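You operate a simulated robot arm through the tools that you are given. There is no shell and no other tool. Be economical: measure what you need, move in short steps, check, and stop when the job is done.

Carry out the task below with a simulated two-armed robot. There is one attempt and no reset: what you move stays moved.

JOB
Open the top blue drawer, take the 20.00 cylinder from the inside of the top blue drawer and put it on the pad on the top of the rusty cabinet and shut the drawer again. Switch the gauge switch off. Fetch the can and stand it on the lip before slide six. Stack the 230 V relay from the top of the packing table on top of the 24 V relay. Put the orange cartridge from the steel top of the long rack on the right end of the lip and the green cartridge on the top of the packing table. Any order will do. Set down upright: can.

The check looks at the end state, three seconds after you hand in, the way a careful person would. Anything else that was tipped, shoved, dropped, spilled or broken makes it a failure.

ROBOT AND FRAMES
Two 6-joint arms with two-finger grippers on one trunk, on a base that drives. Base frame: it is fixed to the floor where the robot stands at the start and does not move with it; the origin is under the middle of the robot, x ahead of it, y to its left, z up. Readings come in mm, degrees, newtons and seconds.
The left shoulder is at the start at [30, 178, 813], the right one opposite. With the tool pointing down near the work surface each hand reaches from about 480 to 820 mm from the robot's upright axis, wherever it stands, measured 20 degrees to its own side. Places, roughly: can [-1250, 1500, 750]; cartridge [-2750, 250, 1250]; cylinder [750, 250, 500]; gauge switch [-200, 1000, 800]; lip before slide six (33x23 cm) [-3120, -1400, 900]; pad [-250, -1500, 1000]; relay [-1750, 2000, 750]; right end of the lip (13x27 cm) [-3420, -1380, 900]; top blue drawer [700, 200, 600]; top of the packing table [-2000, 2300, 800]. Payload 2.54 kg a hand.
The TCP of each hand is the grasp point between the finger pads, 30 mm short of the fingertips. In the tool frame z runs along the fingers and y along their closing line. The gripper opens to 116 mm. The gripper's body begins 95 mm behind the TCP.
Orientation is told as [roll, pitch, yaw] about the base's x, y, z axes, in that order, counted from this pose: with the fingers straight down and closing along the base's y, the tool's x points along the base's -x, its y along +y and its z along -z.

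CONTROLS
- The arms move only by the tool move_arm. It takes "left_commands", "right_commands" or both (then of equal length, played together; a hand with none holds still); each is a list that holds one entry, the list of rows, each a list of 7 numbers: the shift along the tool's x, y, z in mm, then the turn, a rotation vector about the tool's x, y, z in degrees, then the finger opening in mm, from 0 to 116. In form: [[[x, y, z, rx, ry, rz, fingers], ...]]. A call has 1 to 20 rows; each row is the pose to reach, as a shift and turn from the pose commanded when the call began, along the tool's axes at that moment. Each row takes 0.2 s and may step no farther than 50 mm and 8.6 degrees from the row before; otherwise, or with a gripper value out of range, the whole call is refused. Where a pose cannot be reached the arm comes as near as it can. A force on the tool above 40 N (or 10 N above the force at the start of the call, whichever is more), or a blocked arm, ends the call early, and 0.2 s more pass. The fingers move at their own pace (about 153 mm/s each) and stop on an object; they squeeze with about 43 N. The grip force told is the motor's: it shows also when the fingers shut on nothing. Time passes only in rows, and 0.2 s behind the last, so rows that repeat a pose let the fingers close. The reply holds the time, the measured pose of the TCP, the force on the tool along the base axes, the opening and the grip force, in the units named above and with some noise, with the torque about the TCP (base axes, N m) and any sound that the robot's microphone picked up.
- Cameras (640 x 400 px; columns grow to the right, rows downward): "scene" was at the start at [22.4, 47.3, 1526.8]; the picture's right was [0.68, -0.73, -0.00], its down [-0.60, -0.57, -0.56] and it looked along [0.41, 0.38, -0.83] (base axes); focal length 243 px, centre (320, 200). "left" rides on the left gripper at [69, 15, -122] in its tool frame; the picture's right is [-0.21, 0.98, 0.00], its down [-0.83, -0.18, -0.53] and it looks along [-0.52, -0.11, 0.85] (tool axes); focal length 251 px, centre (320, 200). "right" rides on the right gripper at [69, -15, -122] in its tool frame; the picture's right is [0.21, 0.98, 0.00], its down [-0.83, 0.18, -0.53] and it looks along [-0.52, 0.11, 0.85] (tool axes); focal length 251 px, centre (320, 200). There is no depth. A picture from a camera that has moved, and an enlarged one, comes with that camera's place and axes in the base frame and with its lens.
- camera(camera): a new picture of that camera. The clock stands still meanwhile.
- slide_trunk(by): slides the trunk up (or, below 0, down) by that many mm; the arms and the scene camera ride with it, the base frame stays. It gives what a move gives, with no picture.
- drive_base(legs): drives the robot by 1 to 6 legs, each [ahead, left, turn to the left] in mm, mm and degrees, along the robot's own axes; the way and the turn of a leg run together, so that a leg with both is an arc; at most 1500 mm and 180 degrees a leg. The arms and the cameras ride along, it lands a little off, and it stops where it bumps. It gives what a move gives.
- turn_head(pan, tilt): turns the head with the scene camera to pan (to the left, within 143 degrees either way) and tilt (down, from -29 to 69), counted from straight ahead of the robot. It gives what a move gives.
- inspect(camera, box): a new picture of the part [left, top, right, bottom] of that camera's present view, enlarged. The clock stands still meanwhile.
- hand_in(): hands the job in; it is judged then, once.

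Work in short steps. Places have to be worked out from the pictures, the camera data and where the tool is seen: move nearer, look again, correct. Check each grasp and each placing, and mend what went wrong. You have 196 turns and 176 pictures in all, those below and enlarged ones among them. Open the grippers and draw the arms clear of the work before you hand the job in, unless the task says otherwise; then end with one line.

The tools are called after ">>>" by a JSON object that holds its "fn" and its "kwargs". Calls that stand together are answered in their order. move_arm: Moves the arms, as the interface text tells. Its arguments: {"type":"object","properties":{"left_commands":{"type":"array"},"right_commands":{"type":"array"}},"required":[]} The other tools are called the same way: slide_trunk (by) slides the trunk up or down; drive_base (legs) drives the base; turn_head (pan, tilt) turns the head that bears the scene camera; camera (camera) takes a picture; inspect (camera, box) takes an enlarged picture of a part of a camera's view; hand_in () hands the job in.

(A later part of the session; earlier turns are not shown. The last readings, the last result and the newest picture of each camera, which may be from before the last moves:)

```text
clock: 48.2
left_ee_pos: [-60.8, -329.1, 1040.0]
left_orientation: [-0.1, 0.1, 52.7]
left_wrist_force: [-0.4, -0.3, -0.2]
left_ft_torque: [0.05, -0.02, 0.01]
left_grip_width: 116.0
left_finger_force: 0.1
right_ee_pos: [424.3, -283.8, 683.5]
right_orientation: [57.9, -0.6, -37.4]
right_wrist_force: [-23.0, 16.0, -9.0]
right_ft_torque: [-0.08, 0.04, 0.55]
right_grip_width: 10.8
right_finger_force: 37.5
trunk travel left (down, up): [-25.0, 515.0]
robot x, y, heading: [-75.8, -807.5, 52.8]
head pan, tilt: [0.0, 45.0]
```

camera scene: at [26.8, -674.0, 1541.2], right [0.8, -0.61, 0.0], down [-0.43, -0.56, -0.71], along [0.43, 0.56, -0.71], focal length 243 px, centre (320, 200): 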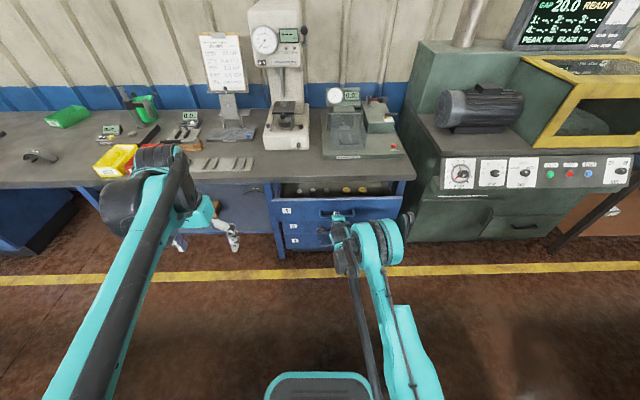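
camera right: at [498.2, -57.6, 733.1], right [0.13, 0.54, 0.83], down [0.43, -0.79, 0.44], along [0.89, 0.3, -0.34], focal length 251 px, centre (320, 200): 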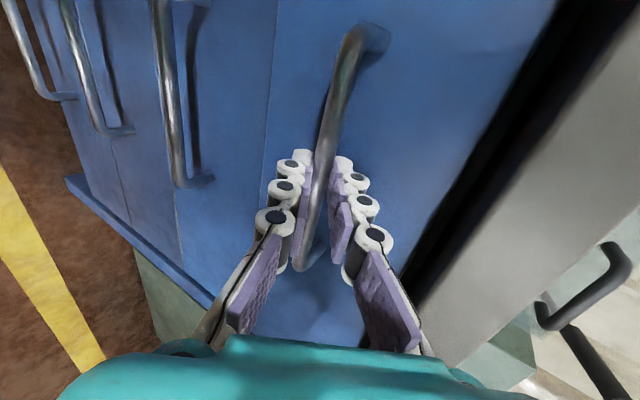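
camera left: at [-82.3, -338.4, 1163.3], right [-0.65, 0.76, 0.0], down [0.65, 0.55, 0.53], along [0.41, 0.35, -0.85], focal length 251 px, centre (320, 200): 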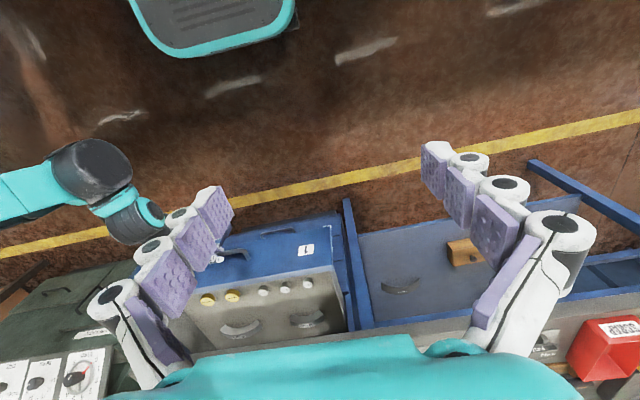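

I release the handle and back the base off to free the fingers.

>>> {"fn": "move_arm", "kwargs": {"right_commands": [[[0, 0, 0, 0, 0, 0, 58], [0, 0, 0, 0, 0, 0, 58]]]}}

>>> {"fn": "drive_base", "kwargs": {"legs": [[-90, 0, 0]]}}

>>> {"fn": "camera", "kwargs": {"camera": "right"}}

```text
clock: 48.8
left_ee_pos: [-59.2, -329.8, 1039.4]
left_orientation: [0.0, 0.1, 52.7]
left_wrist_force: [-1.0, 0.2, -0.5]
left_ft_torque: [-0.02, -0.01, 0.01]
left_grip_width: 116.1
left_finger_force: 0.1
right_ee_pos: [423.9, -285.2, 684.1]
right_orientation: [58.1, -0.7, -37.4]
right_wrist_force: [-0.2, 0.0, -0.1]
right_ft_torque: [-0.02, 0.0, -0.02]
right_grip_width: 58.1
right_finger_force: 0.0
trunk travel left (down, up): [-25.0, 515.0]
robot x, y, heading: [-77.5, -802.2, 52.5]
head pan, tilt: [0.0, 45.0]
```

```text
clock: 49.9
left_ee_pos: [-113.1, -401.0, 1040.0]
left_orientation: [0.0, -0.1, 52.7]
left_wrist_force: [-0.6, -1.4, 0.2]
left_ft_torque: [0.05, -0.03, 0.01]
left_grip_width: 116.1
left_finger_force: 0.1
right_ee_pos: [371.5, -357.1, 684.3]
right_orientation: [58.0, -0.5, -37.5]
right_wrist_force: [-0.4, -0.4, 0.4]
right_ft_torque: [-0.03, 0.02, 0.0]
right_grip_width: 57.8
right_finger_force: 0.1
trunk travel left (down, up): [-25.0, 515.0]
robot x, y, heading: [-135.5, -876.2, 52.8]
head pan, tilt: [0.0, 45.0]
```

```text
144 pictures are left
camera right: at [247.6, -403.0, 735.7], right [0.14, 0.55, 0.83], down [0.43, -0.78, 0.45], along [0.89, 0.3, -0.34], focal length 251 px, centre (320, 200)
```

right: 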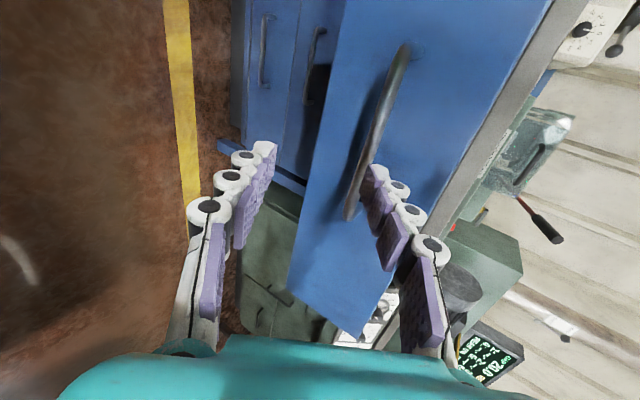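

The hand is free. I raise the right hand and turn it back to fingers-down.

>>> {"fn": "move_arm", "kwargs": {"right_commands": [[[0, 24, -15, 0, 0, 0, 58], [0, 48, -30, 7, 0, 0, 58], [0, 72, -45, 14, 0, 0, 58], [0, 96, -60, 21, 0, 0, 58], [0, 120, -75, 28, 0, 0, 58], [0, 144, -90, 35, 0, 0, 58], [0, 168, -105, 42, 0, 0, 58], [0, 192, -120, 49, 0, 0, 58], [0, 216, -135, 57, 0, 0, 58]]]}}

>>> {"fn": "move_arm", "kwargs": {"right_commands": [[[0, -10, 0, 0, 0, -8.5, 58], [0, -20, 0, 0, 0, -17, 58], [0, -30, 0, 0, 0, -25.5, 58], [0, -40, 0, 0, 0, -34, 58], [0, -50, 0, 0, 0, -42.5, 58], [0, -60, 0, 0, 0, -51, 58], [0, -70, 0, 0, 0, -59.5, 58], [0, -80, 0, 0, 0, -68, 58], [0, -90, 0, 0, 0, -76.5, 58], [0, -100, 0, 0, 0, -85, 58], [0, -100, 0, 0, 0, -90, 58]]]}}

>>> {"fn": "camera", "kwargs": {"camera": "scene"}}

```text
clock: 51.9
left_ee_pos: [-111.8, -400.6, 1039.6]
left_orientation: [0.0, 0.0, 52.7]
left_wrist_force: [0.6, 0.6, 0.1]
left_ft_torque: [-0.02, -0.01, -0.01]
left_grip_width: 115.9
left_finger_force: 0.1
right_ee_pos: [369.2, -352.5, 937.9]
right_orientation: [0.8, -0.6, -37.5]
right_wrist_force: [0.0, -0.4, -0.6]
right_ft_torque: [-0.01, 0.0, 0.0]
right_grip_width: 58.0
right_finger_force: 0.0
trunk travel left (down, up): [-25.0, 515.0]
robot x, y, heading: [-135.1, -877.1, 52.6]
head pan, tilt: [0.0, 45.0]
```

```text
clock: 54.3
left_ee_pos: [-111.8, -399.5, 1038.8]
left_orientation: [0.0, 0.0, 52.7]
left_wrist_force: [-0.3, -0.1, -0.2]
left_ft_torque: [0.03, -0.02, 0.01]
left_grip_width: 115.9
left_finger_force: 0.1
right_ee_pos: [307.7, -432.4, 936.4]
right_orientation: [-0.6, -0.8, 52.6]
right_wrist_force: [-0.5, 0.3, -0.5]
right_ft_torque: [0.01, -0.01, 0.06]
right_grip_width: 58.1
right_finger_force: 0.1
trunk travel left (down, up): [-25.0, 515.0]
robot x, y, heading: [-134.6, -876.8, 52.4]
head pan, tilt: [0.0, 45.0]
```

```text
143 pictures are left
camera scene: at [-101.7, -838.4, 1541.2], right [0.8, -0.61, 0.0], down [-0.43, -0.56, -0.71], along [0.43, 0.56, -0.71], focal length 243 px, centre (320, 200)
```

scene: 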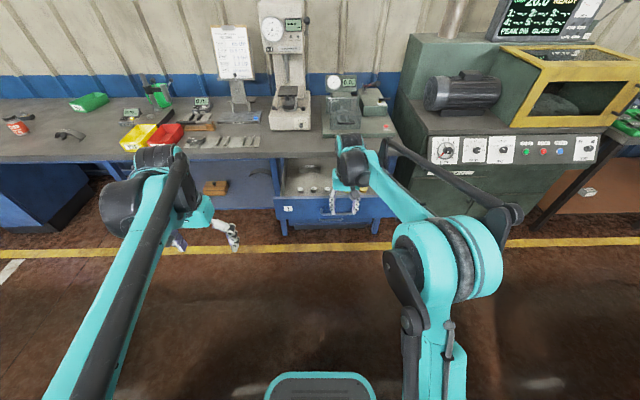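

The right hand is fingers-down again and suited to pick the cylinder. I drive so that the cylinder sits ~650 mm ahead and 150 mm to the right.

>>> {"fn": "drive_base", "kwargs": {"legs": [[400, 167, 0.8]]}}

>>> {"fn": "camera", "kwargs": {"camera": "right"}}

```text
clock: 56.9
left_ee_pos: [-13.7, 20.6, 1039.6]
left_orientation: [0.0, 0.0, 53.4]
left_wrist_force: [0.3, 0.5, 1.0]
left_ft_torque: [0.0, 0.03, 0.02]
left_grip_width: 116.1
left_finger_force: 0.2
right_ee_pos: [406.5, -6.9, 936.1]
right_orientation: [-0.6, -1.0, 53.3]
right_wrist_force: [0.8, 0.1, -0.3]
right_ft_torque: [-0.02, -0.01, 0.01]
right_grip_width: 58.0
right_finger_force: 0.0
trunk travel left (down, up): [-25.0, 515.0]
robot x, y, heading: [-28.0, -456.6, 53.4]
head pan, tilt: [0.0, 45.0]
```

```text
142 pictures are left
camera right: at [375.5, -71.7, 1057.4], right [-0.91, 0.41, -0.01], down [0.34, 0.77, 0.54], along [0.24, 0.49, -0.84], focal length 251 px, centre (320, 200)
```

right: 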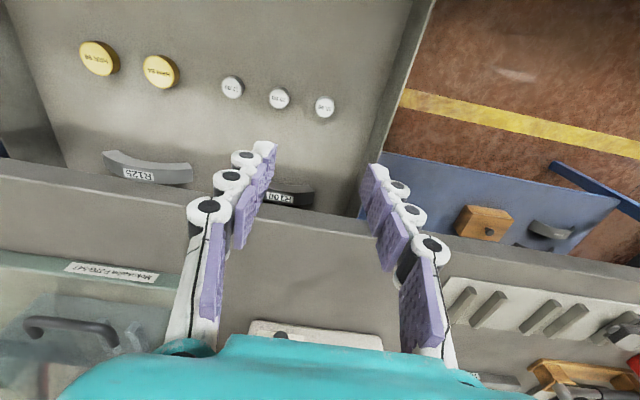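

The labelled cylinders appear: 20.00 is the middle, near [478,-26]. I move above it and partway down.

>>> {"fn": "move_arm", "kwargs": {"right_commands": [[[-9, -23, 30, 0, 0, 0, 58], [-18, -46, 60, 0, 0, 0, 58], [-27, -69, 90, 0, 0, 0, 58], [-27, -69, 130, 0, 0, 0, 58], [-27, -69, 170, 0, 0, 0, 58], [-27, -69, 200, 0, 0, 0, 58]]]}}

>>> {"fn": "camera", "kwargs": {"camera": "right"}}

```text
clock: 58.3
left_ee_pos: [-13.6, 19.7, 1040.6]
left_orientation: [0.0, 0.0, 53.3]
left_wrist_force: [0.5, -0.6, -0.7]
left_ft_torque: [0.0, 0.01, 0.01]
left_grip_width: 116.1
left_finger_force: 0.1
right_ee_pos: [481.1, -24.5, 738.0]
right_orientation: [-0.5, -0.9, 53.2]
right_wrist_force: [-0.6, 0.1, 0.9]
right_ft_torque: [-0.01, -0.01, 0.0]
right_grip_width: 58.0
right_finger_force: 0.0
trunk travel left (down, up): [-25.0, 515.0]
robot x, y, heading: [-31.7, -458.0, 53.7]
head pan, tilt: [0.0, 45.0]
```

```text
141 pictures are left
camera right: at [449.8, -90.3, 858.6], right [-0.91, 0.41, -0.01], down [0.34, 0.77, 0.55], along [0.24, 0.49, -0.84], focal length 251 px, centre (320, 200)
```

right: 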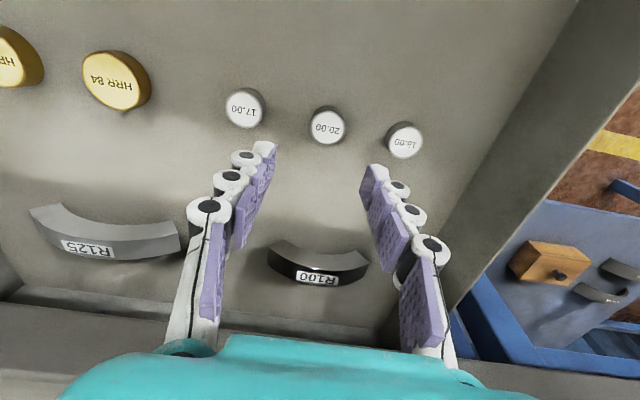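

Triangulated: top of the 20.00 cylinder at [476,-27,634]. I descend to just above the drawer floor.

>>> {"fn": "move_arm", "kwargs": {"right_commands": [[[5, 2.5, 30, 0, 0, 0, 58], [5, 2.5, 60, 0, 0, 0, 58], [5, 2.5, 84, 0, 0, 0, 58]]]}}

>>> {"fn": "camera", "kwargs": {"camera": "right"}}

```text
clock: 59.1
left_ee_pos: [-13.9, 22.1, 1038.5]
left_orientation: [0.0, 0.0, 53.4]
left_wrist_force: [0.1, 0.3, -0.3]
left_ft_torque: [-0.01, -0.04, 0.01]
left_grip_width: 116.0
left_finger_force: 0.1
right_ee_pos: [477.1, -25.2, 653.8]
right_orientation: [-0.6, -0.9, 53.3]
right_wrist_force: [0.4, 0.2, -0.9]
right_ft_torque: [-0.01, 0.0, -0.02]
right_grip_width: 57.9
right_finger_force: 0.1
trunk travel left (down, up): [-25.0, 515.0]
robot x, y, heading: [-28.2, -455.2, 53.4]
head pan, tilt: [0.0, 45.0]
```

```text
140 pictures are left
camera right: at [446.3, -91.1, 775.3], right [-0.91, 0.41, -0.01], down [0.34, 0.77, 0.55], along [0.24, 0.49, -0.84], focal length 251 px, centre (320, 200)
```

right: 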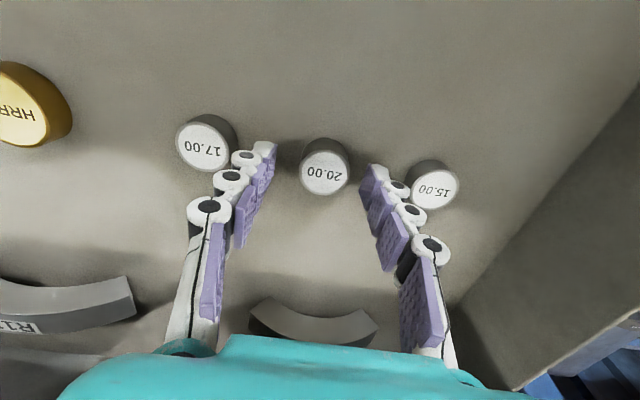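

Cylinder is centred between the fingers. I lower 9 mm and close.

>>> {"fn": "move_arm", "kwargs": {"right_commands": [[[0, 0, 5, 0, 0, 0, 58], [0, 0, 9, 0, 0, 0, 58], [0, 0, 9, 0, 0, 0, 20], [0, 0, 9, 0, 0, 0, 20], [0, 0, 9, 0, 0, 0, 15]]]}}

>>> {"fn": "camera", "kwargs": {"camera": "right"}}

```text
clock: 60.3
left_ee_pos: [-14.6, 20.1, 1040.9]
left_orientation: [0.0, 0.0, 53.4]
left_wrist_force: [-1.1, 0.0, -0.4]
left_ft_torque: [0.0, 0.01, -0.02]
left_grip_width: 116.0
left_finger_force: 0.2
right_ee_pos: [478.1, -27.3, 645.0]
right_orientation: [-0.5, -1.1, 53.2]
right_wrist_force: [-0.9, -0.2, 1.4]
right_ft_torque: [0.01, -0.02, 0.03]
right_grip_width: 30.5
right_finger_force: 42.8
trunk travel left (down, up): [-25.0, 515.0]
robot x, y, heading: [-30.7, -459.7, 53.4]
head pan, tilt: [0.0, 45.0]
```

```text
139 pictures are left
camera right: at [447.0, -92.1, 766.5], right [-0.91, 0.41, -0.01], down [0.34, 0.77, 0.55], along [0.24, 0.49, -0.84], focal length 251 px, centre (320, 200)
```

right: 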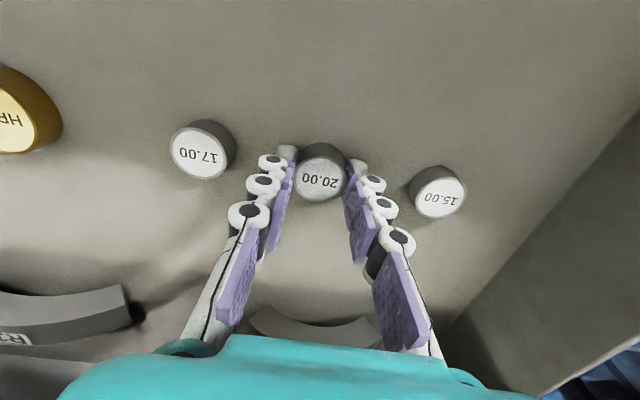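

Cylinder held (30.5 mm). I lift it well clear and draw the hand back.

>>> {"fn": "move_arm", "kwargs": {"right_commands": [[[0, 0, -30, 0, 0, 0, 15], [0, 0, -70, 0, 0, 0, 15], [0, 0, -110, 0, 0, 0, 15], [0, 0, -150, 0, 0, 0, 15], [0, 0, -195, 0, 0, 0, 15], [25, 0, -240, 0, 0, 0, 15], [50, 0, -280, 0, 0, 0, 15], [80, 0, -315, 0, 0, 0, 15], [110, 0, -345, 0, 0, 0, 15], [140, 0, -360, 0, 0, 0, 15]]]}}

>>> {"fn": "drive_base", "kwargs": {"legs": [[-380, 0, 0], [0, -300, 0]]}}

>>> {"fn": "camera", "kwargs": {"camera": "scene"}}

```text
refused: row 6 steps farther than a row can; nothing moved
```

```text
clock: 61.9
left_ee_pos: [-124.8, -129.0, 1039.8]
left_orientation: [0.1, 0.0, 53.2]
left_wrist_force: [0.4, 0.0, -0.5]
left_ft_torque: [0.02, -0.02, 0.0]
left_grip_width: 116.0
left_finger_force: 0.0
right_ee_pos: [373.4, -173.5, 647.6]
right_orientation: [-0.6, -1.9, 52.8]
right_wrist_force: [0.3, -1.5, 1.7]
right_ft_torque: [0.15, 0.15, 0.09]
right_grip_width: 30.1
right_finger_force: 43.0
trunk travel left (down, up): [-25.0, 515.0]
robot x, y, heading: [-144.1, -609.2, 53.3]
head pan, tilt: [0.0, 45.0]
stopped in leg 1: the force on the tool passed its limit at 156 N (the readings are from after the stop); the commanded pose is now the measured one
```

```text
138 pictures are left
camera scene: at [-110.3, -567.9, 1541.1], right [0.8, -0.6, 0.0], down [-0.42, -0.57, -0.71], along [0.42, 0.57, -0.71], focal length 243 px, centre (320, 200)
```

scene: 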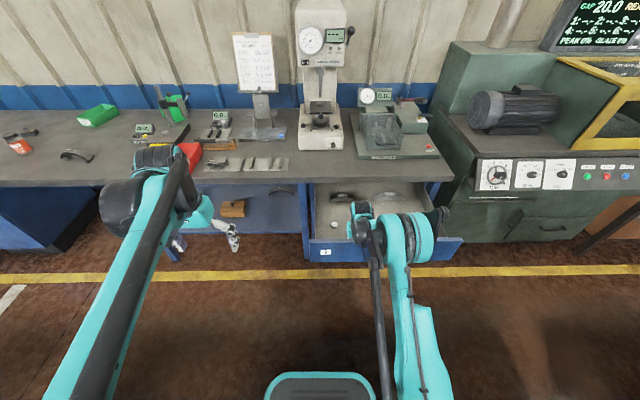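

The lift was refused and the base drove with the hand still in the drawer — careless chaining. I check for damage before anything else.

>>> {"fn": "camera", "kwargs": {"camera": "right"}}

>>> {"fn": "inspect", "kwargs": {"camera": "scene", "box": [290, 170, 480, 280]}}

>>> {"fn": "camera", "kwargs": {"camera": "left"}}

```text
137 pictures are left
camera right: at [339.6, -239.7, 767.3], right [-0.91, 0.42, -0.02], down [0.34, 0.76, 0.56], along [0.25, 0.5, -0.83], focal length 251 px, centre (320, 200)
```

right: 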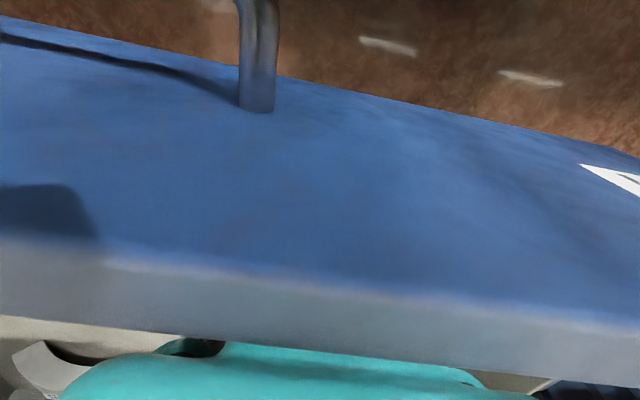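

```text
3.37 times, centred on (385, 225) of scene
camera zoom: at [-110.3, -567.9, 1541.1], right [0.8, -0.6, 0.0], down [-0.42, -0.57, -0.71], along [0.42, 0.57, -0.71], focal length 819 px, centre (101, 116)
```

zoom: 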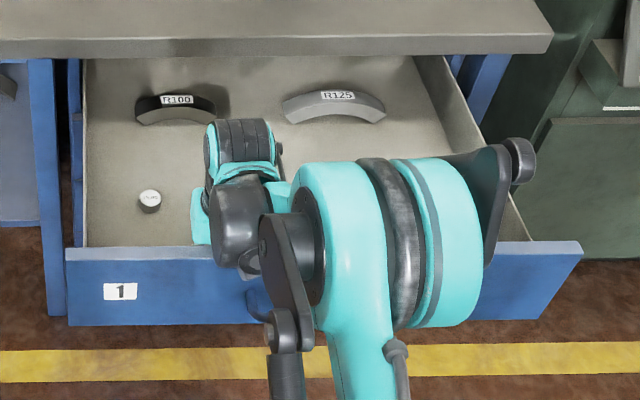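

```text
135 pictures are left
camera left: at [-177.7, -175.2, 1162.5], right [-0.65, 0.76, 0.0], down [0.64, 0.55, 0.53], along [0.4, 0.35, -0.85], focal length 251 px, centre (320, 200)
```

left: 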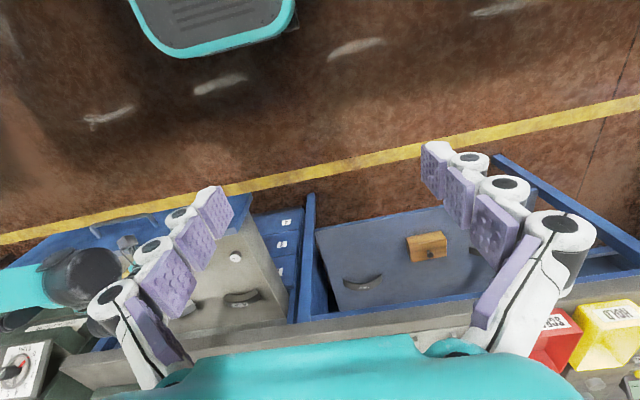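

Only the hand dragged the drawer further out; nothing seems knocked over. Now I lift straight up.

>>> {"fn": "move_arm", "kwargs": {"right_commands": [[[-3, 0, -20, 0, 0, 0, 15], [-3, 0, -60, 0, 0, 0, 15], [-3, 0, -100, 0, 0, 0, 15], [-3, 0, -145, 0, 0, 0, 15], [-3, 0, -190, 0, 0, 0, 15], [-3, 0, -235, 0, 0, 0, 15], [-3, 0, -280, 0, 0, 0, 15]]]}}

>>> {"fn": "camera", "kwargs": {"camera": "right"}}

>>> {"fn": "inspect", "kwargs": {"camera": "scene", "box": [290, 170, 480, 280]}}

```text
clock: 63.5
left_ee_pos: [-125.0, -130.0, 1040.0]
left_orientation: [-0.1, 0.0, 53.2]
left_wrist_force: [0.1, -0.4, 0.5]
left_ft_torque: [0.02, -0.04, 0.02]
left_grip_width: 115.9
left_finger_force: 0.1
right_ee_pos: [367.2, -176.3, 927.8]
right_orientation: [-0.6, -2.0, 52.9]
right_wrist_force: [-0.6, -0.8, 0.9]
right_ft_torque: [0.01, 0.0, -0.02]
right_grip_width: 14.7
right_finger_force: 0.0
trunk travel left (down, up): [-25.0, 515.0]
robot x, y, heading: [-144.0, -604.6, 53.3]
head pan, tilt: [0.0, 45.0]
```

```text
134 pictures are left
camera right: at [333.9, -243.1, 1047.8], right [-0.91, 0.42, -0.02], down [0.34, 0.76, 0.56], along [0.25, 0.5, -0.83], focal length 251 px, centre (320, 200)
```

right: 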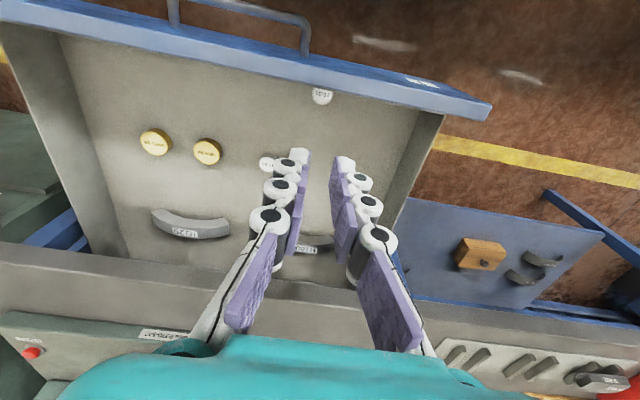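

```text
3.37 times, centred on (385, 225) of scene
camera zoom: at [-110.6, -568.2, 1541.2], right [0.8, -0.6, 0.0], down [-0.42, -0.57, -0.71], along [0.42, 0.57, -0.71], focal length 819 px, centre (101, 116)
```

zoom: 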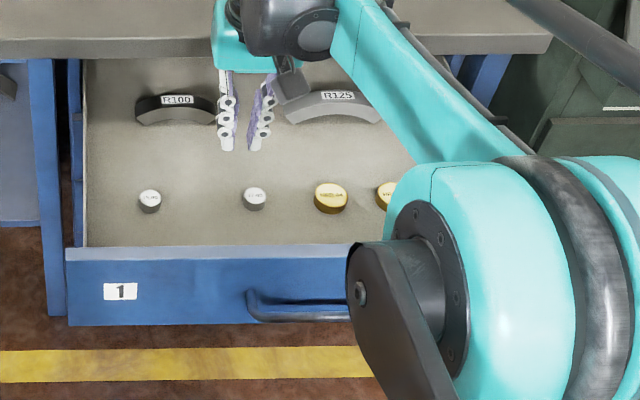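

The cylinder slipped out and stands near the drawer front. I take a closer look.

>>> {"fn": "inspect", "kwargs": {"camera": "right", "box": [230, 60, 390, 180]}}

```text
3.33 times, centred on (310, 120) of right
camera zoom: at [333.9, -243.1, 1047.8], right [-0.91, 0.42, -0.02], down [0.34, 0.76, 0.56], along [0.25, 0.5, -0.83], focal length 838 px, centre (353, 467)
```

zoom: 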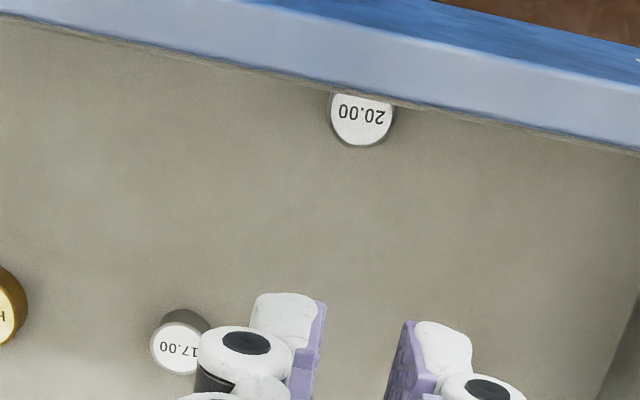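

It stands upright right by the front wall at about [372,-170]. I level the hand, re-open, and come down above it.

>>> {"fn": "move_arm", "kwargs": {"right_commands": [[[-5, 0, 0, -0.6, 2, 0, 58], [-10, 0, 40, -0.6, 2, 0, 58], [-10, 0, 80, -0.6, 2, 0, 58], [-10, 0, 120, -0.6, 2, 0, 58], [-10, 0, 160, -0.6, 2, 0, 58], [-10, 0, 190, -0.6, 2, 0, 58]]]}}

>>> {"fn": "camera", "kwargs": {"camera": "right"}}

```text
clock: 64.9
left_ee_pos: [-123.7, -130.2, 1039.8]
left_orientation: [0.0, 0.1, 53.2]
left_wrist_force: [0.4, 0.8, -0.1]
left_ft_torque: [-0.01, -0.04, -0.02]
left_grip_width: 116.0
left_finger_force: 0.0
right_ee_pos: [376.7, -162.2, 739.3]
right_orientation: [0.1, 0.1, 52.7]
right_wrist_force: [-0.5, 0.4, -0.5]
right_ft_torque: [0.0, -0.02, 0.03]
right_grip_width: 57.8
right_finger_force: 0.1
trunk travel left (down, up): [-25.0, 515.0]
robot x, y, heading: [-137.9, -604.8, 53.1]
head pan, tilt: [0.0, 45.0]
```

```text
131 pictures are left
camera right: at [347.1, -227.5, 861.6], right [-0.91, 0.42, 0.0], down [0.35, 0.77, 0.53], along [0.22, 0.48, -0.85], focal length 251 px, centre (320, 200)
```

right: 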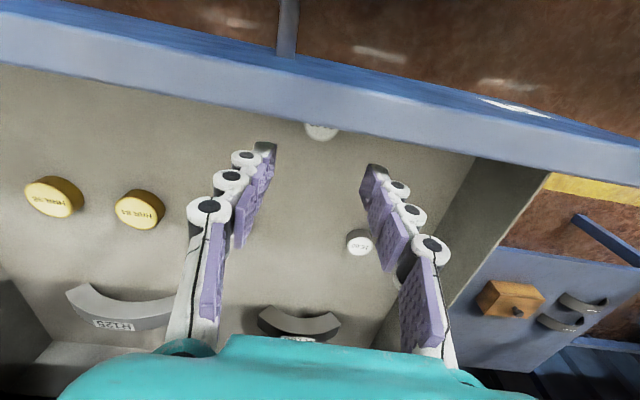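

The cylinder's centre is about [369,-172]. I shift toward the front wall and lower with a small safety offset.

>>> {"fn": "move_arm", "kwargs": {"right_commands": [[[8, 0, 20, 0, 0, 0, 58], [8, 0, 50, 0, 0, 0, 58], [8, 0, 75, 0, 0, 0, 58], [8, 0, 86, 0, 0, 0, 58]]]}}

>>> {"fn": "camera", "kwargs": {"camera": "left"}}

```text
clock: 65.9
left_ee_pos: [-123.7, -129.0, 1039.3]
left_orientation: [0.0, 0.0, 53.2]
left_wrist_force: [-1.3, -0.3, 0.3]
left_ft_torque: [-0.01, 0.03, -0.02]
left_grip_width: 116.2
left_finger_force: 0.1
right_ee_pos: [374.1, -170.6, 650.5]
right_orientation: [0.1, 0.0, 52.8]
right_wrist_force: [0.5, 0.4, 0.4]
right_ft_torque: [0.0, 0.01, 0.01]
right_grip_width: 58.3
right_finger_force: 0.1
trunk travel left (down, up): [-25.0, 515.0]
robot x, y, heading: [-141.6, -607.6, 53.1]
head pan, tilt: [0.0, 45.0]
```

```text
130 pictures are left
camera left: at [-177.4, -175.0, 1162.5], right [-0.65, 0.76, 0.0], down [0.64, 0.55, 0.53], along [0.4, 0.35, -0.85], focal length 251 px, centre (320, 200)
```

left: 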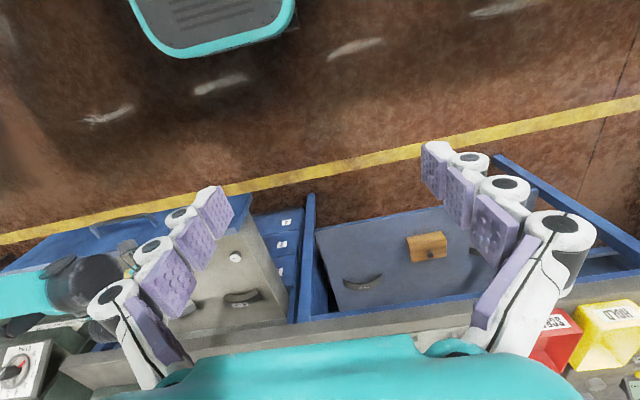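

Position good and no contact. I lower 8 mm and close, then check width.

>>> {"fn": "move_arm", "kwargs": {"right_commands": [[[1, 0, 5, 0, 0, 0, 58], [1, 0, 8, 0, 0, 0, 58], [1, 0, 8, 0, 0, 0, 20], [1, 0, 8, 0, 0, 0, 15], [1, 0, 8, 0, 0, 0, 15]]]}}

```text
clock: 67.1
left_ee_pos: [-125.6, -130.8, 1040.5]
left_orientation: [0.0, -0.1, 53.3]
left_wrist_force: [0.1, 0.0, 0.1]
left_ft_torque: [-0.02, -0.01, 0.02]
left_grip_width: 116.0
left_finger_force: 0.3
right_ee_pos: [373.2, -170.6, 644.5]
right_orientation: [0.0, -0.1, 52.8]
right_wrist_force: [-0.7, 2.8, 24.4]
right_ft_torque: [0.03, 0.07, 0.04]
right_grip_width: 30.5
right_finger_force: 43.2
trunk travel left (down, up): [-25.0, 515.0]
robot x, y, heading: [-139.9, -606.2, 53.0]
head pan, tilt: [0.0, 45.0]
```

Gripped at 30.5 mm. I lift straight up and verify.

>>> {"fn": "move_arm", "kwargs": {"right_commands": [[[0, 0, -15, 0, 0, 0, 15], [0, 0, -50, 0, 0, 0, 15], [0, 0, -90, 0, 0, 0, 15], [0, 0, -130, 0, 0, 0, 15], [0, 0, -170, 0, 0, 0, 15], [0, 0, -210, 0, 0, 0, 15], [0, 0, -250, 0, 0, 0, 15], [0, 0, -290, 0, 0, 0, 15], [0, 0, -330, 0, 0, 0, 15]]]}}

>>> {"fn": "camera", "kwargs": {"camera": "right"}}

```text
clock: 69.1
left_ee_pos: [-124.7, -130.0, 1039.5]
left_orientation: [0.0, -0.1, 53.2]
left_wrist_force: [-0.3, -0.2, 0.2]
left_ft_torque: [0.01, -0.01, -0.04]
left_grip_width: 116.1
left_finger_force: 0.0
right_ee_pos: [374.4, -170.2, 972.5]
right_orientation: [0.0, 0.0, 52.9]
right_wrist_force: [-0.2, -0.6, -0.9]
right_ft_torque: [0.0, 0.01, 0.0]
right_grip_width: 30.5
right_finger_force: 43.3
trunk travel left (down, up): [-25.0, 515.0]
robot x, y, heading: [-142.8, -609.0, 52.9]
head pan, tilt: [0.0, 45.0]
```

```text
129 pictures are left
camera right: at [344.9, -234.9, 1093.9], right [-0.91, 0.42, 0.0], down [0.35, 0.77, 0.53], along [0.22, 0.48, -0.85], focal length 251 px, centre (320, 200)
```

right: 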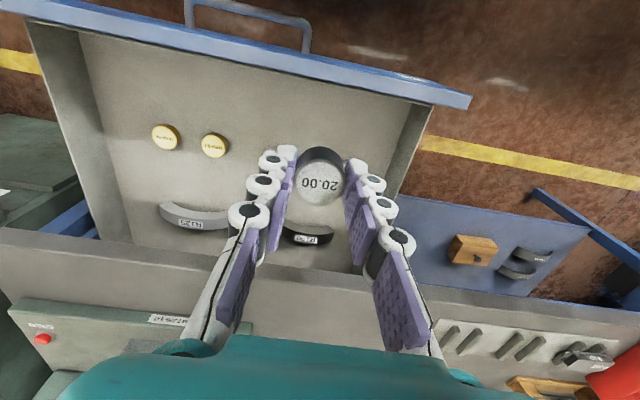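

Cylinder held securely. I retract the right hand upward/back for safety (as its own call).

>>> {"fn": "move_arm", "kwargs": {"right_commands": [[[30, 0, -15, 0, 0, 0, 15], [60, 0, -30, 0, 0, 0, 15], [90, 0, -45, 0, 0, 0, 15], [120, 0, -60, 0, 0, 0, 15], [150, 0, -75, 0, 0, 0, 15], [170, 0, -90, 0, 0, 0, 15]]]}}

```text
clock: 70.5
left_ee_pos: [-124.3, -129.5, 1041.3]
left_orientation: [0.0, -0.1, 53.2]
left_wrist_force: [0.2, 0.2, -0.3]
left_ft_torque: [0.01, 0.01, 0.03]
left_grip_width: 116.0
left_finger_force: 0.1
right_ee_pos: [268.3, -309.5, 1063.2]
right_orientation: [-0.1, -0.1, 52.9]
right_wrist_force: [0.1, 0.4, -0.8]
right_ft_torque: [0.0, -0.03, 0.04]
right_grip_width: 30.5
right_finger_force: 42.8
trunk travel left (down, up): [-25.0, 515.0]
robot x, y, heading: [-143.2, -607.0, 53.2]
head pan, tilt: [0.0, 45.0]
```

Right hand is safe. I reposition the base right and back so the left hand can push the drawer front.

>>> {"fn": "drive_base", "kwargs": {"legs": [[-70, -229, 0]]}}

>>> {"fn": "move_arm", "kwargs": {"left_commands": [[[-15, -10, 0, 0, -7.5, 0, 60], [-30, -20, 15, 0, -15, 0, 30], [-50, -40, 35, 0, -22.5, 0, 0], [-70, -60, 60, 0, -30, 0, 0], [-90, -80, 90, 0, -37.5, 0, 0], [-110, -100, 120, 0, -45, 0, 0], [-130, -120, 150, 0, -52.5, 0, 0], [-150, -140, 180, 0, -60, 0, 0]]]}}

>>> {"fn": "camera", "kwargs": {"camera": "left"}}

>>> {"fn": "camera", "kwargs": {"camera": "scene"}}

```text
clock: 72.3
left_ee_pos: [19.3, -323.5, 1041.1]
left_orientation: [0.1, 0.0, 53.0]
left_wrist_force: [1.0, -0.4, 0.0]
left_ft_torque: [0.05, 0.02, 0.0]
left_grip_width: 116.0
left_finger_force: 0.1
right_ee_pos: [412.3, -503.1, 1063.2]
right_orientation: [0.0, 0.0, 52.5]
right_wrist_force: [-0.3, -0.7, -1.2]
right_ft_torque: [0.06, 0.06, 0.02]
right_grip_width: 30.5
right_finger_force: 42.9
trunk travel left (down, up): [-25.0, 515.0]
robot x, y, heading: [-2.2, -801.0, 53.1]
head pan, tilt: [0.0, 45.0]
```

```text
clock: 74.1
left_ee_pos: [223.1, -286.6, 864.5]
left_orientation: [0.0, -59.9, 53.1]
left_wrist_force: [-0.1, 0.6, 0.0]
left_ft_torque: [-0.01, 0.03, -0.02]
left_grip_width: 0.1
left_finger_force: 27.8
left hand out of reach, approached as far as the arm can: row 8
right_ee_pos: [413.5, -501.8, 1063.4]
right_orientation: [0.1, 0.0, 52.5]
right_wrist_force: [0.6, -0.2, -1.1]
right_ft_torque: [0.03, 0.03, -0.01]
right_grip_width: 30.5
right_finger_force: 43.3
trunk travel left (down, up): [-25.0, 515.0]
robot x, y, heading: [-2.9, -798.7, 52.8]
head pan, tilt: [0.0, 45.0]
```

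```text
128 pictures are left
camera left: at [127.1, -388.3, 866.3], right [-0.72, 0.67, 0.19], down [0.12, -0.15, 0.98], along [0.69, 0.72, 0.03], focal length 251 px, centre (320, 200)
```

left: 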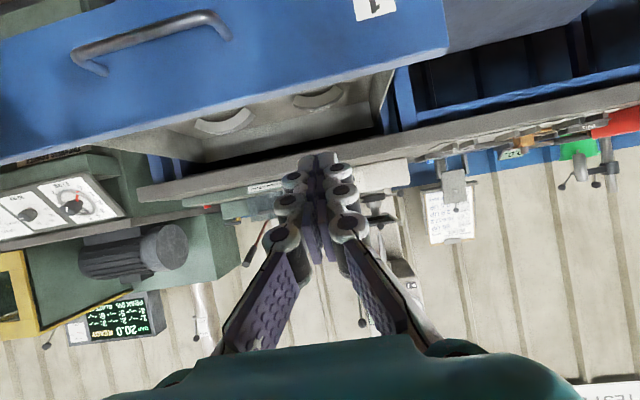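

```text
127 pictures are left
camera scene: at [33.2, -759.8, 1541.1], right [0.8, -0.6, 0.0], down [-0.43, -0.57, -0.71], along [0.42, 0.56, -0.71], focal length 243 px, centre (320, 200)
```

scene: 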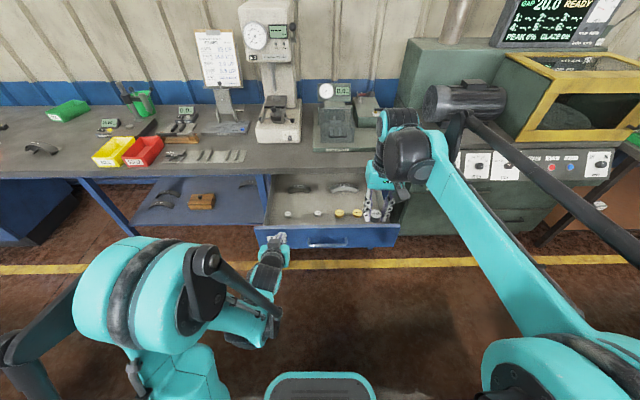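

Fist is formed and pointed at the drawer. I lower it in front of the drawer face, left of the handle.

>>> {"fn": "move_arm", "kwargs": {"left_commands": [[[18, -10, 29, 0, 0, 0, 0], [36, -20, 58, 0, 0, 0, 0], [54, -30, 87, 0, 0, 0, 0], [71, -40, 115, 0, 0, 0, 0], [89, -50, 144, 0, 0, 0, 0]]]}}

>>> {"fn": "camera", "kwargs": {"camera": "left"}}

>>> {"fn": "inspect", "kwargs": {"camera": "scene", "box": [240, 170, 420, 282]}}

```text
clock: 75.3
left_ee_pos: [350.3, -219.6, 768.9]
left_orientation: [0.9, -60.8, 52.1]
left_wrist_force: [0.9, 4.0, 15.6]
left_ft_torque: [0.31, -0.22, -0.07]
left_grip_width: 5.9
left_finger_force: 28.6
left hand out of reach, approached as far as the arm can: row 1, 2, 3, 4, 5
right_ee_pos: [413.3, -502.2, 1064.3]
right_orientation: [0.0, -0.1, 52.7]
right_wrist_force: [0.6, 1.0, -0.9]
right_ft_torque: [-0.02, 0.04, 0.0]
right_grip_width: 30.5
right_finger_force: 44.0
trunk travel left (down, up): [-25.0, 515.0]
robot x, y, heading: [0.2, -796.5, 52.9]
head pan, tilt: [0.0, 45.0]
stopped in row 5 (left hand): the force on the tool passed its limit at 87 N (the readings are from after the stop); the commanded pose is now the measured one
```

```text
126 pictures are left
camera left: at [254.2, -320.4, 768.6], right [-0.71, 0.67, 0.19], down [0.11, -0.16, 0.98], along [0.69, 0.72, 0.04], focal length 251 px, centre (320, 200)
```

left: 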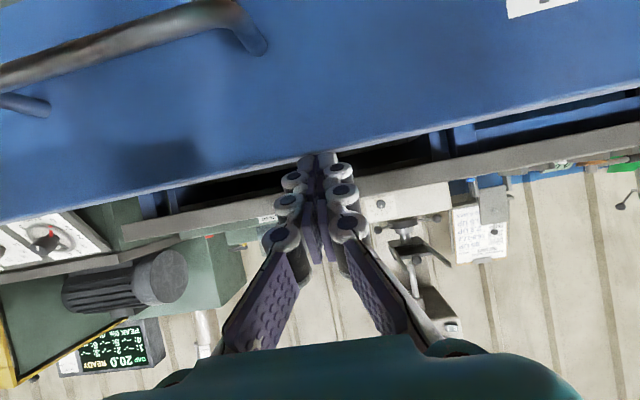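

```text
3.56 times, centred on (330, 226) of scene
camera zoom: at [31.8, -760.6, 1541.4], right [0.8, -0.6, 0.0], down [-0.43, -0.57, -0.71], along [0.42, 0.56, -0.71], focal length 864 px, centre (284, 108)
```

zoom: 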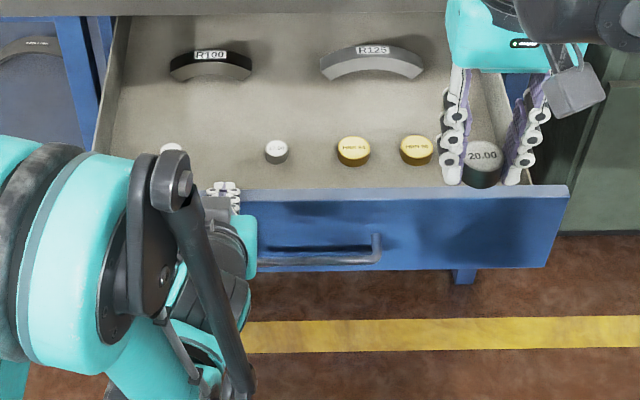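

The left arm can't go low enough at this roll and its tips touched the panel top. I lift off, back the base, and roll the hand like I did on the right.

>>> {"fn": "move_arm", "kwargs": {"left_commands": [[[-13, 0, -7, 0, 0, 0, 0], [-26, 0, -15, 0, 0, 0, 0]]]}}

>>> {"fn": "drive_base", "kwargs": {"legs": [[-120, 0, 0]]}}

>>> {"fn": "move_arm", "kwargs": {"left_commands": [[[0, 0, 3, 0, 0, -8.2, 0], [0, 0, 6, 0, 0, -16.4, 0], [0, 0, 9, 0, 0, -24.6, 0], [0, 0, 12, 0, 0, -32.8, 0], [0, 0, 15, 0, 0, -41, 0], [0, 0, 18, 0, 0, -49.2, 0], [0, 0, 21, 0, 0, -57.4, 0], [0, 0, 24, 0, 0, -65.6, 0], [0, 0, 27, 0, 0, -73.8, 0], [0, 0, 30, 0, 0, -82, 0], [0, 0, 30, 0, 0, -90, 0]]]}}

>>> {"fn": "camera", "kwargs": {"camera": "scene"}}

```text
clock: 75.9
left_ee_pos: [350.7, -219.9, 797.2]
left_orientation: [0.8, -60.6, 52.2]
left_wrist_force: [-0.8, -0.2, -0.9]
left_ft_torque: [0.0, -0.03, -0.01]
left_grip_width: 0.0
left_finger_force: 28.9
right_ee_pos: [411.3, -503.0, 1064.6]
right_orientation: [0.0, 0.1, 52.7]
right_wrist_force: [-1.1, 0.2, -0.7]
right_ft_torque: [-0.01, -0.01, 0.02]
right_grip_width: 30.9
right_finger_force: 43.2
trunk travel left (down, up): [-25.0, 515.0]
robot x, y, heading: [-0.2, -801.3, 53.0]
head pan, tilt: [0.0, 45.0]
```

```text
clock: 77.2
left_ee_pos: [275.3, -316.4, 798.2]
left_orientation: [0.7, -60.6, 52.3]
left_wrist_force: [-0.6, -0.4, 0.7]
left_ft_torque: [0.03, 0.02, 0.02]
left_grip_width: 0.0
left_finger_force: 28.5
right_ee_pos: [337.2, -599.5, 1063.6]
right_orientation: [0.0, -0.1, 52.9]
right_wrist_force: [-1.0, -0.3, -0.9]
right_ft_torque: [0.04, 0.0, -0.02]
right_grip_width: 30.5
right_finger_force: 43.2
trunk travel left (down, up): [-25.0, 515.0]
robot x, y, heading: [-72.0, -897.9, 53.1]
head pan, tilt: [0.0, 45.0]
```

```text
clock: 79.6
left_ee_pos: [291.4, -294.2, 782.5]
left_orientation: [-60.6, -0.2, 143.1]
left_wrist_force: [-0.5, 0.5, 0.1]
left_ft_torque: [0.02, -0.04, 0.0]
left_grip_width: 0.0
left_finger_force: 28.6
right_ee_pos: [338.2, -598.2, 1062.9]
right_orientation: [-0.1, -0.1, 52.9]
right_wrist_force: [0.0, 0.3, -0.8]
right_ft_torque: [0.0, -0.02, -0.01]
right_grip_width: 30.4
right_finger_force: 43.3
trunk travel left (down, up): [-25.0, 515.0]
robot x, y, heading: [-72.2, -898.7, 52.8]
head pan, tilt: [0.0, 45.0]
```

```text
124 pictures are left
camera scene: at [-41.6, -858.2, 1541.2], right [0.8, -0.6, 0.0], down [-0.42, -0.57, -0.71], along [0.42, 0.57, -0.71], focal length 243 px, centre (320, 200)
```

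scene: 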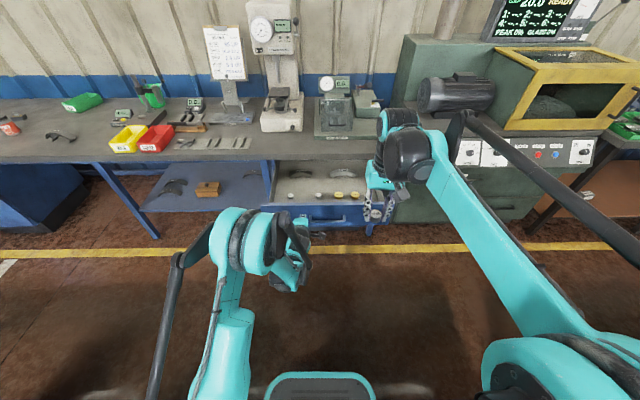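

Rolled fine. I now lower to face height.

>>> {"fn": "move_arm", "kwargs": {"left_commands": [[[0, 15, 8, 0, 0, 0, 0], [0, 30, 17, 0, 0, 0, 0], [0, 45, 25, 0, 0, 0, 0], [0, 58, 33, 0, 0, 0, 0]]]}}

>>> {"fn": "camera", "kwargs": {"camera": "left"}}

```text
clock: 80.6
left_ee_pos: [297.0, -289.4, 719.7]
left_orientation: [-60.5, -0.5, 143.1]
left_wrist_force: [0.1, -0.6, -0.9]
left_ft_torque: [0.01, 0.01, 0.02]
left_grip_width: 0.0
left_finger_force: 28.9
left hand out of reach, approached as far as the arm can: row 4
right_ee_pos: [337.5, -598.1, 1063.3]
right_orientation: [0.0, 0.0, 52.8]
right_wrist_force: [-0.1, -0.3, -1.0]
right_ft_torque: [-0.03, 0.01, -0.01]
right_grip_width: 30.5
right_finger_force: 43.5
trunk travel left (down, up): [-25.0, 515.0]
robot x, y, heading: [-72.8, -899.0, 52.9]
head pan, tilt: [0.0, 45.0]
```

```text
123 pictures are left
camera left: at [284.1, -420.7, 767.3], right [-0.47, -0.25, -0.85], down [-0.88, 0.19, 0.43], along [0.06, 0.95, -0.31], focal length 251 px, centre (320, 200)
```

left: 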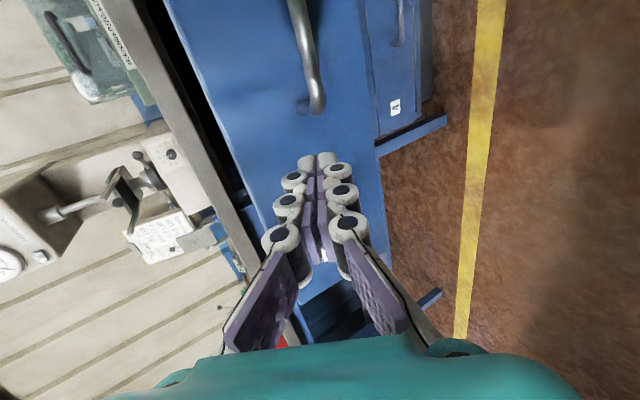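

The fist points at the face just left of the handle. I push forward with the arm in small steps.

>>> {"fn": "move_arm", "kwargs": {"left_commands": [[[0, -7, 13, 0, 0, 0, 0], [0, -15, 26, 0, 0, 0, 0], [0, -22, 39, 0, 0, 0, 0], [0, -29, 52, 0, 0, 0, 0], [0, -33, 59, 0, 0, 0, 0], [0, -36, 64, 0, 0, 0, 0], [0, -39, 69, 0, 0, 0, 0], [0, -42, 74, 0, 0, 0, 0], [0, -45, 80, 0, 0, 0, 0], [0, -48, 85, 0, 0, 0, 0], [0, -52, 92, 0, 0, 0, 0], [0, -56, 99, 0, 0, 0, 0], [0, -60, 106, 0, 0, 0, 0], [0, -64, 113, 0, 0, 0, 0], [0, -68, 120, 0, 0, 0, 0], [0, -72, 127, 0, 0, 0, 0], [0, -76, 134, 0, 0, 0, 0], [0, -80, 141, 0, 0, 0, 0], [0, -84, 148, 0, 0, 0, 0], [0, -88, 155, 0, 0, 0, 0]]]}}

>>> {"fn": "camera", "kwargs": {"camera": "scene"}}

```text
clock: 84.8
left_ee_pos: [403.5, -146.2, 720.1]
left_orientation: [-60.6, -0.5, 143.1]
left_wrist_force: [0.1, 0.5, -0.4]
left_ft_torque: [-0.05, 0.03, -0.04]
left_grip_width: 0.2
left_finger_force: 28.5
right_ee_pos: [338.2, -599.5, 1063.8]
right_orientation: [0.0, 0.0, 52.9]
right_wrist_force: [-0.1, 0.3, -1.0]
right_ft_torque: [0.02, -0.03, 0.01]
right_grip_width: 30.4
right_finger_force: 43.5
trunk travel left (down, up): [-25.0, 515.0]
robot x, y, heading: [-74.7, -895.8, 53.1]
head pan, tilt: [0.0, 45.0]
```

```text
122 pictures are left
camera scene: at [-41.2, -857.9, 1541.1], right [0.8, -0.6, 0.0], down [-0.42, -0.57, -0.71], along [0.42, 0.57, -0.71], focal length 243 px, centre (320, 200)
```

scene: 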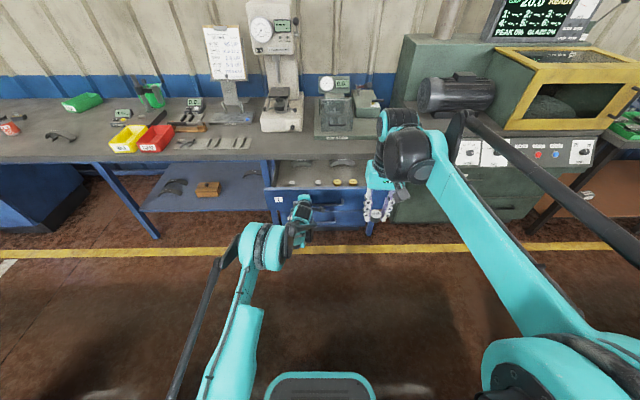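

The drawer is sliding in. I continue pushing using short base legs forward.

>>> {"fn": "drive_base", "kwargs": {"legs": [[22, 0, 0], [22, 0, 0], [22, 0, 0], [22, 0, 0], [22, 0, 0], [22, 0, 0]]}}

>>> {"fn": "inspect", "kwargs": {"camera": "scene", "box": [240, 140, 420, 252]}}

```text
clock: 87.6
left_ee_pos: [483.1, -40.9, 719.2]
left_orientation: [-60.5, -0.4, 143.0]
left_wrist_force: [-0.1, 1.7, 0.3]
left_ft_torque: [0.01, 0.0, 0.01]
left_grip_width: 0.0
left_finger_force: 29.1
right_ee_pos: [418.3, -491.8, 1061.8]
right_orientation: [0.0, 0.1, 52.9]
right_wrist_force: [0.2, 0.7, -1.0]
right_ft_torque: [-0.02, 0.03, 0.0]
right_grip_width: 30.3
right_finger_force: 43.3
trunk travel left (down, up): [-25.0, 515.0]
robot x, y, heading: [4.1, -797.1, 53.6]
head pan, tilt: [0.0, 45.0]
```

```text
3.56 times, centred on (330, 196) of scene
camera zoom: at [38.4, -751.1, 1541.0], right [0.8, -0.6, 0.0], down [-0.42, -0.57, -0.71], along [0.42, 0.57, -0.71], focal length 864 px, centre (284, 214)
```

zoom: 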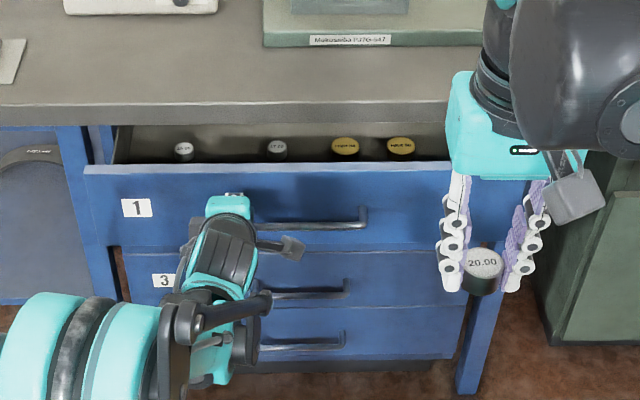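

Works well, about 130 mm remain. I repeat.

>>> {"fn": "drive_base", "kwargs": {"legs": [[22, 0, 0], [22, 0, 0], [22, 0, 0], [22, 0, 0], [22, 0, 0], [12, 0, 0]]}}

>>> {"fn": "inspect", "kwargs": {"camera": "scene", "box": [240, 140, 420, 252]}}

```text
clock: 90.3
left_ee_pos: [554.8, 55.5, 719.4]
left_orientation: [-60.5, -0.4, 143.1]
left_wrist_force: [-0.5, 0.4, -0.5]
left_ft_torque: [0.0, -0.01, 0.01]
left_grip_width: 0.0
left_finger_force: 28.2
right_ee_pos: [490.0, -395.0, 1063.2]
right_orientation: [0.0, 0.0, 52.7]
right_wrist_force: [0.3, -0.5, -1.2]
right_ft_torque: [-0.04, 0.01, 0.01]
right_grip_width: 30.3
right_finger_force: 43.3
trunk travel left (down, up): [-25.0, 515.0]
robot x, y, heading: [78.5, -695.2, 53.2]
head pan, tilt: [0.0, 45.0]
```

```text
3.56 times, centred on (330, 196) of scene
camera zoom: at [110.8, -654.4, 1541.1], right [0.8, -0.6, 0.0], down [-0.42, -0.57, -0.71], along [0.42, 0.57, -0.71], focal length 864 px, centre (284, 214)
```

zoom: 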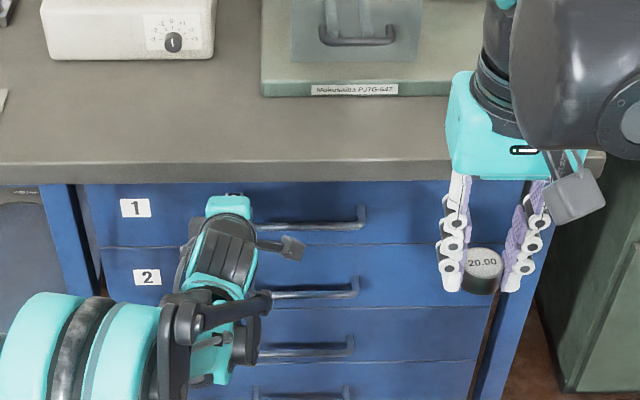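

Almost shut. I push in small increments until it resists.

>>> {"fn": "drive_base", "kwargs": {"legs": [[10, 0, 0], [10, 0, 0], [10, 0, 0], [10, 0, 0]]}}

>>> {"fn": "inspect", "kwargs": {"camera": "scene", "box": [240, 140, 420, 252]}}

```text
clock: 91.5
left_ee_pos: [561.9, 66.1, 721.3]
left_orientation: [-60.5, -0.4, 143.1]
left_wrist_force: [-11.2, -12.8, 10.2]
left_ft_torque: [0.17, 0.0, 0.18]
left_grip_width: 0.0
left_finger_force: 29.0
right_ee_pos: [497.4, -384.4, 1064.0]
right_orientation: [0.0, -0.1, 52.9]
right_wrist_force: [-0.6, 0.1, -1.5]
right_ft_torque: [0.01, -0.02, 0.03]
right_grip_width: 30.2
right_finger_force: 43.0
trunk travel left (down, up): [-25.0, 515.0]
robot x, y, heading: [84.3, -681.5, 53.5]
head pan, tilt: [0.0, 45.0]
stopped in leg 2: the force on the tool passed its limit at 59 N (the readings are from after the stop); the commanded pose is now the measured one
```

```text
3.56 times, centred on (330, 196) of scene
camera zoom: at [117.7, -645.1, 1541.3], right [0.8, -0.6, 0.0], down [-0.42, -0.57, -0.71], along [0.42, 0.57, -0.71], focal length 864 px, centre (284, 214)
```

zoom: 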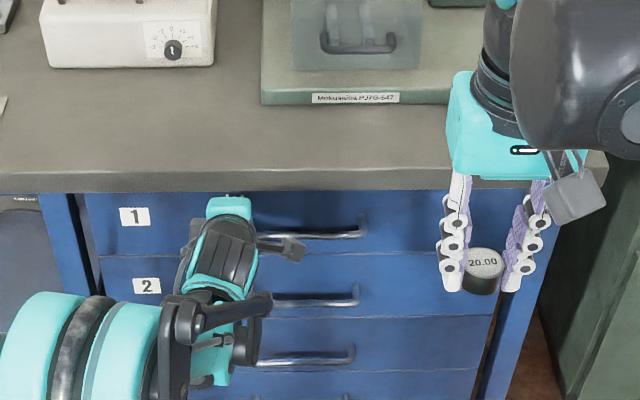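

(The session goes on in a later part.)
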